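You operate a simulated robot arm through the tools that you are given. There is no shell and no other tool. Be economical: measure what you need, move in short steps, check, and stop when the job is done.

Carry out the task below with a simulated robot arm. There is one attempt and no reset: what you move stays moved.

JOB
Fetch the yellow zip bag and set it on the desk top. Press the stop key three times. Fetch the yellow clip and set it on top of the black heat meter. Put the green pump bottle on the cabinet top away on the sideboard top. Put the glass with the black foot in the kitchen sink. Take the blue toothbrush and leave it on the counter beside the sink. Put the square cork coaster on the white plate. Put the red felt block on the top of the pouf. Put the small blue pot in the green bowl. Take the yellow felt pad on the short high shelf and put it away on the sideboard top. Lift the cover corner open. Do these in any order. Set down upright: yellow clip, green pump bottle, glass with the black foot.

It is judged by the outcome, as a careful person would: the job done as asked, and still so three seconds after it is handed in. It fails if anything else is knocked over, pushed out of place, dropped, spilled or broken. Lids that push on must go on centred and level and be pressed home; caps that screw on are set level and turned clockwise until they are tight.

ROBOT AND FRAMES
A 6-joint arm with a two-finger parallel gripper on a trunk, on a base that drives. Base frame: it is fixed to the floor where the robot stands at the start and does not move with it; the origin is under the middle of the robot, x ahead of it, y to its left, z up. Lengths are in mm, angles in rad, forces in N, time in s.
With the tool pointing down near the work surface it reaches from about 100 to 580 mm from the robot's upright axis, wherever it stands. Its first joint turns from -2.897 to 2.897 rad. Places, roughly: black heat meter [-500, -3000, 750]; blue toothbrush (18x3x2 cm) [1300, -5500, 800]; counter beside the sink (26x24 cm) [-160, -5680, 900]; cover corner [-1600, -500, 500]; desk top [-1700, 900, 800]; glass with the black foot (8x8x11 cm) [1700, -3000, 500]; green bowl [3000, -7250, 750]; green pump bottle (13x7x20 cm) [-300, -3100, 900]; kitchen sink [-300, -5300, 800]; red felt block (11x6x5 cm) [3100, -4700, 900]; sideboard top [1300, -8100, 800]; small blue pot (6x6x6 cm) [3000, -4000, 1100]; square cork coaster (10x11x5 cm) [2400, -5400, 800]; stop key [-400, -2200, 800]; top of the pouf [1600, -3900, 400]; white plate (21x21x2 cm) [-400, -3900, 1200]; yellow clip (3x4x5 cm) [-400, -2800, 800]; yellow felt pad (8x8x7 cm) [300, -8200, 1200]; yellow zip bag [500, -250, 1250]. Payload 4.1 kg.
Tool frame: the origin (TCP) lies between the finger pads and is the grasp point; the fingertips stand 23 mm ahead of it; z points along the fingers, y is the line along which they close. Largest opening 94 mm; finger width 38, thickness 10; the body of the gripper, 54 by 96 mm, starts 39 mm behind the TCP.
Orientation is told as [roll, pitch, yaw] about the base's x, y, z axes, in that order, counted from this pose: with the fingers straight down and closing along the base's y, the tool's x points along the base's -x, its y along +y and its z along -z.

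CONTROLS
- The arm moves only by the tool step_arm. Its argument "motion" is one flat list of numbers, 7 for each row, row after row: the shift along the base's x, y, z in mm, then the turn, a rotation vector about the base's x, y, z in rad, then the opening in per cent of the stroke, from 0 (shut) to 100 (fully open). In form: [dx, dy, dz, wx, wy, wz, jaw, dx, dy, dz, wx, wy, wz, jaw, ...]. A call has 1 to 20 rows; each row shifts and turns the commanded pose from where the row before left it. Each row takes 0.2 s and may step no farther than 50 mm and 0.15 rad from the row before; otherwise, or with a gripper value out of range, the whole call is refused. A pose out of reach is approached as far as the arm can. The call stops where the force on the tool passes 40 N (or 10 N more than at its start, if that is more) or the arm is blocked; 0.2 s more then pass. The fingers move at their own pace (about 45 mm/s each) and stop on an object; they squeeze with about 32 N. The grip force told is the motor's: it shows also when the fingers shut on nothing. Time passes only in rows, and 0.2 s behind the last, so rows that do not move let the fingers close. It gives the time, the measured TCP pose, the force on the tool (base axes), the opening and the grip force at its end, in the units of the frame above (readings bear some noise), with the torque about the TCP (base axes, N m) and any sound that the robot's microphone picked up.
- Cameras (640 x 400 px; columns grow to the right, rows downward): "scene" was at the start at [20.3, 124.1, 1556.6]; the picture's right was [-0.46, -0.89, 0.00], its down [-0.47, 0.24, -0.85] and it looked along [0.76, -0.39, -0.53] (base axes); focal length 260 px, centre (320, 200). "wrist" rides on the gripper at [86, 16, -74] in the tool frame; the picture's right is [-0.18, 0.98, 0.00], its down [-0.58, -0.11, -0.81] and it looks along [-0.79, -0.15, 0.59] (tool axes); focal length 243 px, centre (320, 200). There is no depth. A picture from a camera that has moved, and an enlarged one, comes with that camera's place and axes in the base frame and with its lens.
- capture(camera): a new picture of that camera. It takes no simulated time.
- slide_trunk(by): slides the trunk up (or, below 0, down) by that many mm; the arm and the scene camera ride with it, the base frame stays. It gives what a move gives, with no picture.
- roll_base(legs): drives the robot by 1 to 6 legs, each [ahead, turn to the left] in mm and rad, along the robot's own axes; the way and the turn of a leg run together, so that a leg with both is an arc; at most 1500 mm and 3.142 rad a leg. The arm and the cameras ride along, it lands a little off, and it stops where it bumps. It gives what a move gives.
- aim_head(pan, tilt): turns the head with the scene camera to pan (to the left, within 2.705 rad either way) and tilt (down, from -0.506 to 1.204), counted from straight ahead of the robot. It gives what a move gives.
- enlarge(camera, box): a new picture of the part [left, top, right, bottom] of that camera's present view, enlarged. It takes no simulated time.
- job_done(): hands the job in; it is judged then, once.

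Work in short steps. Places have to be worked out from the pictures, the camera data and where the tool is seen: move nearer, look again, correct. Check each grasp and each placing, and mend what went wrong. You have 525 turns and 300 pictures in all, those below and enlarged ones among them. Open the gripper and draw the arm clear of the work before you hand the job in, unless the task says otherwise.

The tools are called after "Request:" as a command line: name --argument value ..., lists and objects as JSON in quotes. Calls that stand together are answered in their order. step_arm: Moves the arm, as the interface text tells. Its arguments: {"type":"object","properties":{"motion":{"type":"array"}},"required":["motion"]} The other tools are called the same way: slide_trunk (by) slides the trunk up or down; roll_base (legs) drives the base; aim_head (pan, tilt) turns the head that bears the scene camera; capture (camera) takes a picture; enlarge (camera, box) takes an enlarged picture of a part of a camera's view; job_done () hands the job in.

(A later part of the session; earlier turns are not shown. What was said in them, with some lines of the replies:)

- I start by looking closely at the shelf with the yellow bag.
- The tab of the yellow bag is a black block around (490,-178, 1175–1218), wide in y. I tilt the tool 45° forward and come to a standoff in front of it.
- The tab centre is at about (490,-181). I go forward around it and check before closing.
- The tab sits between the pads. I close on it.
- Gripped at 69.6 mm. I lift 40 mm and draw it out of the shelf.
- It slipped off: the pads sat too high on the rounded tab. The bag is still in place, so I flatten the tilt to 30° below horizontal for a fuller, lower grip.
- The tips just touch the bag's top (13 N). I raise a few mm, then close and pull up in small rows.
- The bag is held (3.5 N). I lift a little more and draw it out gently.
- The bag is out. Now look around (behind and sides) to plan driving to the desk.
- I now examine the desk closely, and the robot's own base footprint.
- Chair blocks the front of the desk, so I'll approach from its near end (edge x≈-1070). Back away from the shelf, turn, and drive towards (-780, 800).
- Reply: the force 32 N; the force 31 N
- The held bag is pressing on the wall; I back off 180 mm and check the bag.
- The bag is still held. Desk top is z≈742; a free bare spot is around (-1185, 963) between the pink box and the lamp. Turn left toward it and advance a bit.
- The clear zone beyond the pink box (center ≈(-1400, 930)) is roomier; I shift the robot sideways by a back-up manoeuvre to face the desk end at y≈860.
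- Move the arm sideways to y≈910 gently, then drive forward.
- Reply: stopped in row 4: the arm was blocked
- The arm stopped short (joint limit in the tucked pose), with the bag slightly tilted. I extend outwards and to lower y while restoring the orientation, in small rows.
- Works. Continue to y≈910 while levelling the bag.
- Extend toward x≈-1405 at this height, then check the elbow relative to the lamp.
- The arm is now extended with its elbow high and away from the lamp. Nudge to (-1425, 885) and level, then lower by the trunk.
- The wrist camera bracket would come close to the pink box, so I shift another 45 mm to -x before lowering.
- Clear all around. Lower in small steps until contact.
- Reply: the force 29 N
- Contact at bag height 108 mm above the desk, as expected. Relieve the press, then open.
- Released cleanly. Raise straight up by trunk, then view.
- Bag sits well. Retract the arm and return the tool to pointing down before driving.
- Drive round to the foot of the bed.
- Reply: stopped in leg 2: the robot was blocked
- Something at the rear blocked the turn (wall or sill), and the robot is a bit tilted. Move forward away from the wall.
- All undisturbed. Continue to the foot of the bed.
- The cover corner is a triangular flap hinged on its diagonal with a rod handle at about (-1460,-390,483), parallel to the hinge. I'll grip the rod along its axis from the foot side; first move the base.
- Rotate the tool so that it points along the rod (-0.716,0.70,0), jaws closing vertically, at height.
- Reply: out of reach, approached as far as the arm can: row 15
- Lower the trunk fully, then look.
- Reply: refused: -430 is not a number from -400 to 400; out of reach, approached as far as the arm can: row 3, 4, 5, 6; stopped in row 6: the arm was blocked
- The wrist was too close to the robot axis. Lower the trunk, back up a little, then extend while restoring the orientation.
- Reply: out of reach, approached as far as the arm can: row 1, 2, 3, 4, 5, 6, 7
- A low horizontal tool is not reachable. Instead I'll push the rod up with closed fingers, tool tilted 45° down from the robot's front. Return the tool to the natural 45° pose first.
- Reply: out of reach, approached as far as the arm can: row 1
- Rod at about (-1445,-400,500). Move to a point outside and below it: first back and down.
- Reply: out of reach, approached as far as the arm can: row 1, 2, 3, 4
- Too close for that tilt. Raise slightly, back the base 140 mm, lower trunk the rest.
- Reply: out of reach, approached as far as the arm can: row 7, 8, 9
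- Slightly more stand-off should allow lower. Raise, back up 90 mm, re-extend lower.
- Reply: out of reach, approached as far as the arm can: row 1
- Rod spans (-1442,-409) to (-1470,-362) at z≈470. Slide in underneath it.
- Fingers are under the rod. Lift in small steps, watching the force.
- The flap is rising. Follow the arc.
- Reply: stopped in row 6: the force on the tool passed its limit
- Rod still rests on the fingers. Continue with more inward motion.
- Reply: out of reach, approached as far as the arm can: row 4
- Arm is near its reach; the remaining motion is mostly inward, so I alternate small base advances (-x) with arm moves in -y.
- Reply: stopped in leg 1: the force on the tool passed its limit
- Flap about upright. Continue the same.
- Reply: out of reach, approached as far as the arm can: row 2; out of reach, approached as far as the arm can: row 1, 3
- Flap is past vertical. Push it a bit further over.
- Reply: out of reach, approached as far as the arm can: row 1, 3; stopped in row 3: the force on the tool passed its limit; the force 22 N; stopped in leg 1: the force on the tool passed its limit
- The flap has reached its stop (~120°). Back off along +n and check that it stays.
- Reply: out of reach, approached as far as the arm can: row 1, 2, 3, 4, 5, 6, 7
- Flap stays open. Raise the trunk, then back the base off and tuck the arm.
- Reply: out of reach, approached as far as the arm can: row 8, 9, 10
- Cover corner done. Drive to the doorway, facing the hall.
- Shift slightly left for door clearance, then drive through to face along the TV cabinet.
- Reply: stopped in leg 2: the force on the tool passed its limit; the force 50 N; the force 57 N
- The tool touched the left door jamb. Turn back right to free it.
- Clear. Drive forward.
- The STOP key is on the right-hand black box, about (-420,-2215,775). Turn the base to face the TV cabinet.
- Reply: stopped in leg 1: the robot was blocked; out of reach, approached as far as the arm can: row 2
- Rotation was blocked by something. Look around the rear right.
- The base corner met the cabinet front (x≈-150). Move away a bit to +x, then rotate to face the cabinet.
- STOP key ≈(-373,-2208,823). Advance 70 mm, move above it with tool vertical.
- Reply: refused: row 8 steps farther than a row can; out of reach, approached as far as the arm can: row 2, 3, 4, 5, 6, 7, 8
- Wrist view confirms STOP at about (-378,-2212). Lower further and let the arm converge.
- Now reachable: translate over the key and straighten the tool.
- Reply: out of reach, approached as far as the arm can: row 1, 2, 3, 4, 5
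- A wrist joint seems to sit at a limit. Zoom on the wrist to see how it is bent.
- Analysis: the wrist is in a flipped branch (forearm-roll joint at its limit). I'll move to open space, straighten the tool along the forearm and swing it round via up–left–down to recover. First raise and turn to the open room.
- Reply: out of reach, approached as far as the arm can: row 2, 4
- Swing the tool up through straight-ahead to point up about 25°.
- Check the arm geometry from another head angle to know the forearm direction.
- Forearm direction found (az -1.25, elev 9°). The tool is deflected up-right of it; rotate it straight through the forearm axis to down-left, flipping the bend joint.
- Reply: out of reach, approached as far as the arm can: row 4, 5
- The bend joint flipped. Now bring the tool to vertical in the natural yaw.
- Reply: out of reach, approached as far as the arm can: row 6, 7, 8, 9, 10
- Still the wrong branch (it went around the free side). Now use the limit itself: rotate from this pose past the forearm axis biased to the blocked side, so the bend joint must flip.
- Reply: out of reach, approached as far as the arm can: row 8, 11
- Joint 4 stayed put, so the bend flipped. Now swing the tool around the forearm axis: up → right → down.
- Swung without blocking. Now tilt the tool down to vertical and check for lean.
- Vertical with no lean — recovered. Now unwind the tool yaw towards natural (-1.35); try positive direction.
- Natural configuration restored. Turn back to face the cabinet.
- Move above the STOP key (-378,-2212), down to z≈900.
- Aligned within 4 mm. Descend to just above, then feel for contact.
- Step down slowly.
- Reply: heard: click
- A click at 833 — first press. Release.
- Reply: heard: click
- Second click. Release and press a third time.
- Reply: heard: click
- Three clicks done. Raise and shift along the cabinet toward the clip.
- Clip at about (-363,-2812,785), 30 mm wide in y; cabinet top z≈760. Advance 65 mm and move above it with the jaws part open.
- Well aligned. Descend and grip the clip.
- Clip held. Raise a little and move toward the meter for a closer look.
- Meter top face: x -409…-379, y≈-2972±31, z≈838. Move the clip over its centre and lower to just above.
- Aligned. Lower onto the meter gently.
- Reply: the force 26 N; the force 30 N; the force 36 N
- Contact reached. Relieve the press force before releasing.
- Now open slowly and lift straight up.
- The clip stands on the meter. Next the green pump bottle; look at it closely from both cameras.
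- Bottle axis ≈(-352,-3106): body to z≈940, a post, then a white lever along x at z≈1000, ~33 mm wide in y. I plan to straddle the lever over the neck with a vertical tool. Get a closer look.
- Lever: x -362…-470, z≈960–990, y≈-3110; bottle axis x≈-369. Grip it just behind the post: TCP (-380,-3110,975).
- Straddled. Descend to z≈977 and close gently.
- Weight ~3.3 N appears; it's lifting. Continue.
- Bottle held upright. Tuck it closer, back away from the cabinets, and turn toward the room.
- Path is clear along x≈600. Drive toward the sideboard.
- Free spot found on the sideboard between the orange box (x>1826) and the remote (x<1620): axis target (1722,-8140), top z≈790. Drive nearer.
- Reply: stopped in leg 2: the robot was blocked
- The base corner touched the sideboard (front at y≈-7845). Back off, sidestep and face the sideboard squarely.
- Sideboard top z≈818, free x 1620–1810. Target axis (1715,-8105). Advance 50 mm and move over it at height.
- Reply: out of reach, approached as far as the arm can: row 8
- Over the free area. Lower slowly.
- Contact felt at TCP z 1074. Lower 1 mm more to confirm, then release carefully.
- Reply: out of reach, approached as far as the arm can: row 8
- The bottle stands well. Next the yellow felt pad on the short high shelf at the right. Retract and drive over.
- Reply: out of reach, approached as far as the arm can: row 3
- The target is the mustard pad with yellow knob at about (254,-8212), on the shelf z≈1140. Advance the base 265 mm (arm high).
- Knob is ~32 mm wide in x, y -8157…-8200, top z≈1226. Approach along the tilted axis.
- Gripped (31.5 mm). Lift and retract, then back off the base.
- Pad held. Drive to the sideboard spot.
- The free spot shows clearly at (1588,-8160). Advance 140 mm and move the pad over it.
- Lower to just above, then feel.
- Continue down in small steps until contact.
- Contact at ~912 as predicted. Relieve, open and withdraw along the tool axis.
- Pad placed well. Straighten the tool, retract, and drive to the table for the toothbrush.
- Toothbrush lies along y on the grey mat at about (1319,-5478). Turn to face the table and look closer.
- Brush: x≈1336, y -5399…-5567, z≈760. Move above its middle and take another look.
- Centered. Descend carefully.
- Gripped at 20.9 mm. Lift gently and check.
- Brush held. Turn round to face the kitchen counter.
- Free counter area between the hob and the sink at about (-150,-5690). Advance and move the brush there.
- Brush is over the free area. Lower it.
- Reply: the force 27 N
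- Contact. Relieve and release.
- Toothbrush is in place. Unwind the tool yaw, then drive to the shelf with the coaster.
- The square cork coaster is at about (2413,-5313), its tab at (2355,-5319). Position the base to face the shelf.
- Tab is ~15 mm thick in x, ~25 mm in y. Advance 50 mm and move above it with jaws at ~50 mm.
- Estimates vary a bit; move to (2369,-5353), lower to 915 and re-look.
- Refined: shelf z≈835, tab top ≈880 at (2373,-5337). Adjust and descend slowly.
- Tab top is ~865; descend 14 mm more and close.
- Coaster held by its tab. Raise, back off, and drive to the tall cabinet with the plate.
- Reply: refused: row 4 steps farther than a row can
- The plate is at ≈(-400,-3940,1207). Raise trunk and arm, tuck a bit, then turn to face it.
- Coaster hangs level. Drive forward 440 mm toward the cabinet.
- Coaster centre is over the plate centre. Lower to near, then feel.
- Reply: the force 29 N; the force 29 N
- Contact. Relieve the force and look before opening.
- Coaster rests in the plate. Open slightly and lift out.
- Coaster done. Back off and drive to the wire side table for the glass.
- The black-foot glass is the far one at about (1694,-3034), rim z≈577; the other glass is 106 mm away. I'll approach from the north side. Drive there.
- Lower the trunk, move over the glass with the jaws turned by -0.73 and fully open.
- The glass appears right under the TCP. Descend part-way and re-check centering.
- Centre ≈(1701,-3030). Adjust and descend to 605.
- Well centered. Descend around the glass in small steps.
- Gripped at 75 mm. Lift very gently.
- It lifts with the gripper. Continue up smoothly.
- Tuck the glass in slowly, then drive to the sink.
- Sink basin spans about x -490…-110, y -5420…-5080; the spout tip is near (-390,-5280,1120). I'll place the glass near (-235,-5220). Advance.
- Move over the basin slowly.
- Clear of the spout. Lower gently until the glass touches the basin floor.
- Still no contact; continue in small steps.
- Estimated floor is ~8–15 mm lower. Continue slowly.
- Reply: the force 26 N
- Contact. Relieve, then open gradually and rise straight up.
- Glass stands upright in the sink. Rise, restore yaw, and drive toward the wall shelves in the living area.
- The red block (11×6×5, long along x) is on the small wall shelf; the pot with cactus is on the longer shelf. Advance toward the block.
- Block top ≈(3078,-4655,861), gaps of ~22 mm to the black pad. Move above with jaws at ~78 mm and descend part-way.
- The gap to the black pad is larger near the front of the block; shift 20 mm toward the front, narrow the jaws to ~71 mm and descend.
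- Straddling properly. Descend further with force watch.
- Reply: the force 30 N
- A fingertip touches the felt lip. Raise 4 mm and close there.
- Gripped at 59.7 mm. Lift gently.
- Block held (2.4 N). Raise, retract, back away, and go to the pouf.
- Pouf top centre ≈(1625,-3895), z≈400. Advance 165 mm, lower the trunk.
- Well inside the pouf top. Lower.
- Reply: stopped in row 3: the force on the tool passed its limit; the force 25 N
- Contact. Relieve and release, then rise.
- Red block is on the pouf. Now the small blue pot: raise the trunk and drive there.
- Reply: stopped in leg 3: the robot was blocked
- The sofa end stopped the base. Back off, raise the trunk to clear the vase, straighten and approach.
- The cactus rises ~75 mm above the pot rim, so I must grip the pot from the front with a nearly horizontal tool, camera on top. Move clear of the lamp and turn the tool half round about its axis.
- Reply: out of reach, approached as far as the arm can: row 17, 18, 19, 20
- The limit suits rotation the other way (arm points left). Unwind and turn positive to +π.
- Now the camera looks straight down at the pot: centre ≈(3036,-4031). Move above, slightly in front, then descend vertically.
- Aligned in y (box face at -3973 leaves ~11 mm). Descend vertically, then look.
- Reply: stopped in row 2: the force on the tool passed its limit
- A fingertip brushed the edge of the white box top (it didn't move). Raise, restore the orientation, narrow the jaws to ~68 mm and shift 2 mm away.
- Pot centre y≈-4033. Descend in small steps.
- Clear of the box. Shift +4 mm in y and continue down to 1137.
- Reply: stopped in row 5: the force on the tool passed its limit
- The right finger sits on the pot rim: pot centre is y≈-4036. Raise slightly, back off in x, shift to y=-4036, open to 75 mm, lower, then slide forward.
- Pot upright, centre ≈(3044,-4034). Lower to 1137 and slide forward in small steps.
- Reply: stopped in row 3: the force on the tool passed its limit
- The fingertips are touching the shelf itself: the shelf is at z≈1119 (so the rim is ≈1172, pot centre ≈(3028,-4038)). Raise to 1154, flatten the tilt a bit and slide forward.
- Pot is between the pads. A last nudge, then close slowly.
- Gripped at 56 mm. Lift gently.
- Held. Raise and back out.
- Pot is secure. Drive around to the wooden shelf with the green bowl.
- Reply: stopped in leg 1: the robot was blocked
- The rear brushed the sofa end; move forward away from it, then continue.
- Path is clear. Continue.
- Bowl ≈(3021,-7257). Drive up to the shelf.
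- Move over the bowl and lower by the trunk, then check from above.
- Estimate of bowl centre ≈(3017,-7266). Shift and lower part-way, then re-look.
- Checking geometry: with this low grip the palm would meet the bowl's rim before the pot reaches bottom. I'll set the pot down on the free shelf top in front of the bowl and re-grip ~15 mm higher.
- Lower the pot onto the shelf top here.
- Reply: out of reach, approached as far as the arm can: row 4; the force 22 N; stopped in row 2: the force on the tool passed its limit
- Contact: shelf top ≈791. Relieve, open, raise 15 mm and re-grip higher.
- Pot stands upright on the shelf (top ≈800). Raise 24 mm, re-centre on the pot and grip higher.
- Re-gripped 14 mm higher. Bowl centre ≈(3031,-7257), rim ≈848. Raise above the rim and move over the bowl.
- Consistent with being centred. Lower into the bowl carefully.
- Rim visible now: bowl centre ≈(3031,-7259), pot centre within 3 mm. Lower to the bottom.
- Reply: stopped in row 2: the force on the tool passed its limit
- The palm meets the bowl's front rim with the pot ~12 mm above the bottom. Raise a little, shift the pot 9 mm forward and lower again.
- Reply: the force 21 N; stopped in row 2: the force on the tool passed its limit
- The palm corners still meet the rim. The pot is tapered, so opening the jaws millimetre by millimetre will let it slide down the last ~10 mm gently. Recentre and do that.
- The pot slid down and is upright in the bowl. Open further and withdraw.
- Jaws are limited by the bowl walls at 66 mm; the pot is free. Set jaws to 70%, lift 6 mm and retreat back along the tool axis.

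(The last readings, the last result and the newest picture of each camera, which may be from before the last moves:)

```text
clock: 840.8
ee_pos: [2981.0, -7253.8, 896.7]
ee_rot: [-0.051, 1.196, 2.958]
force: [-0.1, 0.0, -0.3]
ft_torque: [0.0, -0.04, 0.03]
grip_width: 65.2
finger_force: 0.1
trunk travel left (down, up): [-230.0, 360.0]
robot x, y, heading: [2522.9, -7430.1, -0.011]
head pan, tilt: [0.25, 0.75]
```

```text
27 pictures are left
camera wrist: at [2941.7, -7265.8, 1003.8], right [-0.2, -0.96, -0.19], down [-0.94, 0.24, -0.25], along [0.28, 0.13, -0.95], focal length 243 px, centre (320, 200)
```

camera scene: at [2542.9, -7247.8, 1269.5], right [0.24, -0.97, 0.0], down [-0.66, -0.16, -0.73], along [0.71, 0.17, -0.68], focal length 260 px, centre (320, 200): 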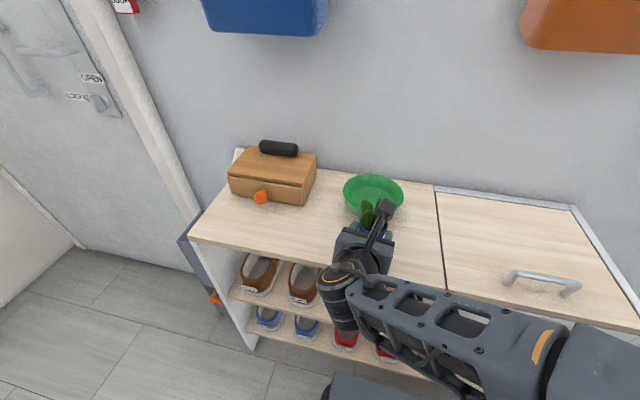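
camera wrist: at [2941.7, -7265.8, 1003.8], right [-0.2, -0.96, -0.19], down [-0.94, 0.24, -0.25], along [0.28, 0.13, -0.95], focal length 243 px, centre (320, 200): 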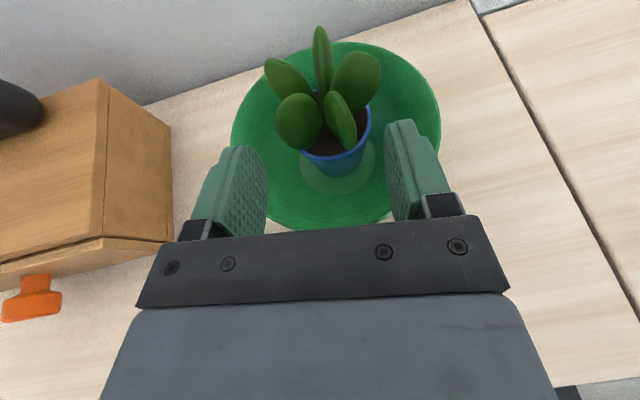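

The pot stands upright in the bowl. Retreat the arm clear and back off.

Request:
step_arm --motion '[-18, 1, 10, 0, 0, 0, 69, -25, 1, 15, 0, 0, 0, 69, -25, 1, 20, 0, 0, 0, 80, -25, 0, 30, 0, 0, 0, 80, -10, 0, 40, 0, 0, 0, 80, 0, 0, 40, 0, 0, 0, 80]'

Request:
roll_base --legs '[[-300, 0]]'

Request:
capture --camera "scene"

```text
clock: 842.2
ee_pos: [2879.4, -7251.9, 1051.3]
ee_rot: [-0.049, 1.195, 2.961]
force: [-0.1, 0.4, -0.7]
ft_torque: [-0.01, 0.0, 0.0]
grip_width: 75.0
finger_force: 0.0
trunk travel left (down, up): [-230.0, 360.0]
robot x, y, heading: [2518.3, -7430.3, -0.009]
head pan, tilt: [0.25, 0.75]
```

```text
clock: 844.3
ee_pos: [2575.6, -7246.8, 1050.9]
ee_rot: [-0.049, 1.197, 2.962]
force: [0.7, 0.3, -0.9]
ft_torque: [0.01, 0.01, 0.01]
grip_width: 75.2
finger_force: 0.1
trunk travel left (down, up): [-230.0, 360.0]
robot x, y, heading: [2215.0, -7430.3, -0.006]
head pan, tilt: [0.25, 0.75]
```

```text
26 pictures are left
camera scene: at [2238.7, -7245.3, 1269.5], right [0.24, -0.97, 0.0], down [-0.66, -0.16, -0.73], along [0.71, 0.18, -0.68], focal length 260 px, centre (320, 200)
```

scene: 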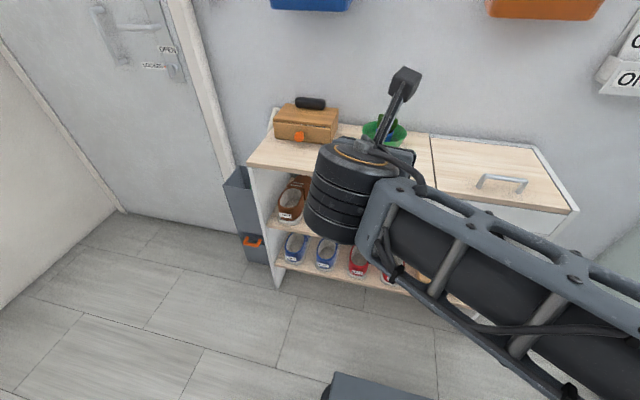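

A last check of the sideboard items from here.

Request:
aim_head --pan -1.9 --tilt 0.5

Request:
capture --camera "scene"

```text
clock: 846.3
ee_pos: [2577.5, -7248.2, 1051.0]
ee_rot: [-0.049, 1.197, 2.962]
force: [-0.2, -0.4, 0.3]
ft_torque: [0.01, 0.02, -0.01]
grip_width: 75.0
finger_force: 0.0
trunk travel left (down, up): [-230.0, 360.0]
robot x, y, heading: [2213.5, -7431.9, -0.004]
head pan, tilt: [-1.901, 0.499]
```

```text
25 pictures are left
camera scene: at [2128.1, -7351.1, 1291.5], right [-0.94, 0.33, 0.0], down [0.16, 0.45, -0.88], along [-0.29, -0.83, -0.48], focal length 260 px, centre (320, 200)
```

scene: 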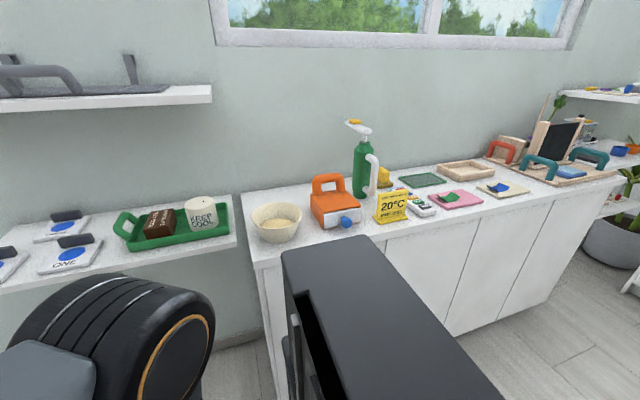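

Everything is in place, the gripper is open and the arm is clear; I hand the job in.

Request:
job_done

```text
The job is handed in.
```

I did all eleven items and handed the job in. I rechecked only the sideboard (pump bottle and yellow felt pad) at the end; the rest I last saw when I placed them.

- **Yellow zip bag:** it stands on the mat on the desk top, because a chair blocked the bare part of the desk.
- **Small blue pot:** the gripper's palm met the bowl's front rim about 10 mm above the bottom. I opened the jaws slowly and let the pot slide down; it stands upright in the bowl.
- **Bumps:** while driving, I pressed the held bag against the wall beside the desk. The gripper touched the door jamb. The base bumped a wall or sill near the desk, the TV cabinet, the sideboard and, twice, the end of the sofa. A finger brushed the top of the white box beside the blue pot. Nothing I looked at afterwards had been knocked over or moved.
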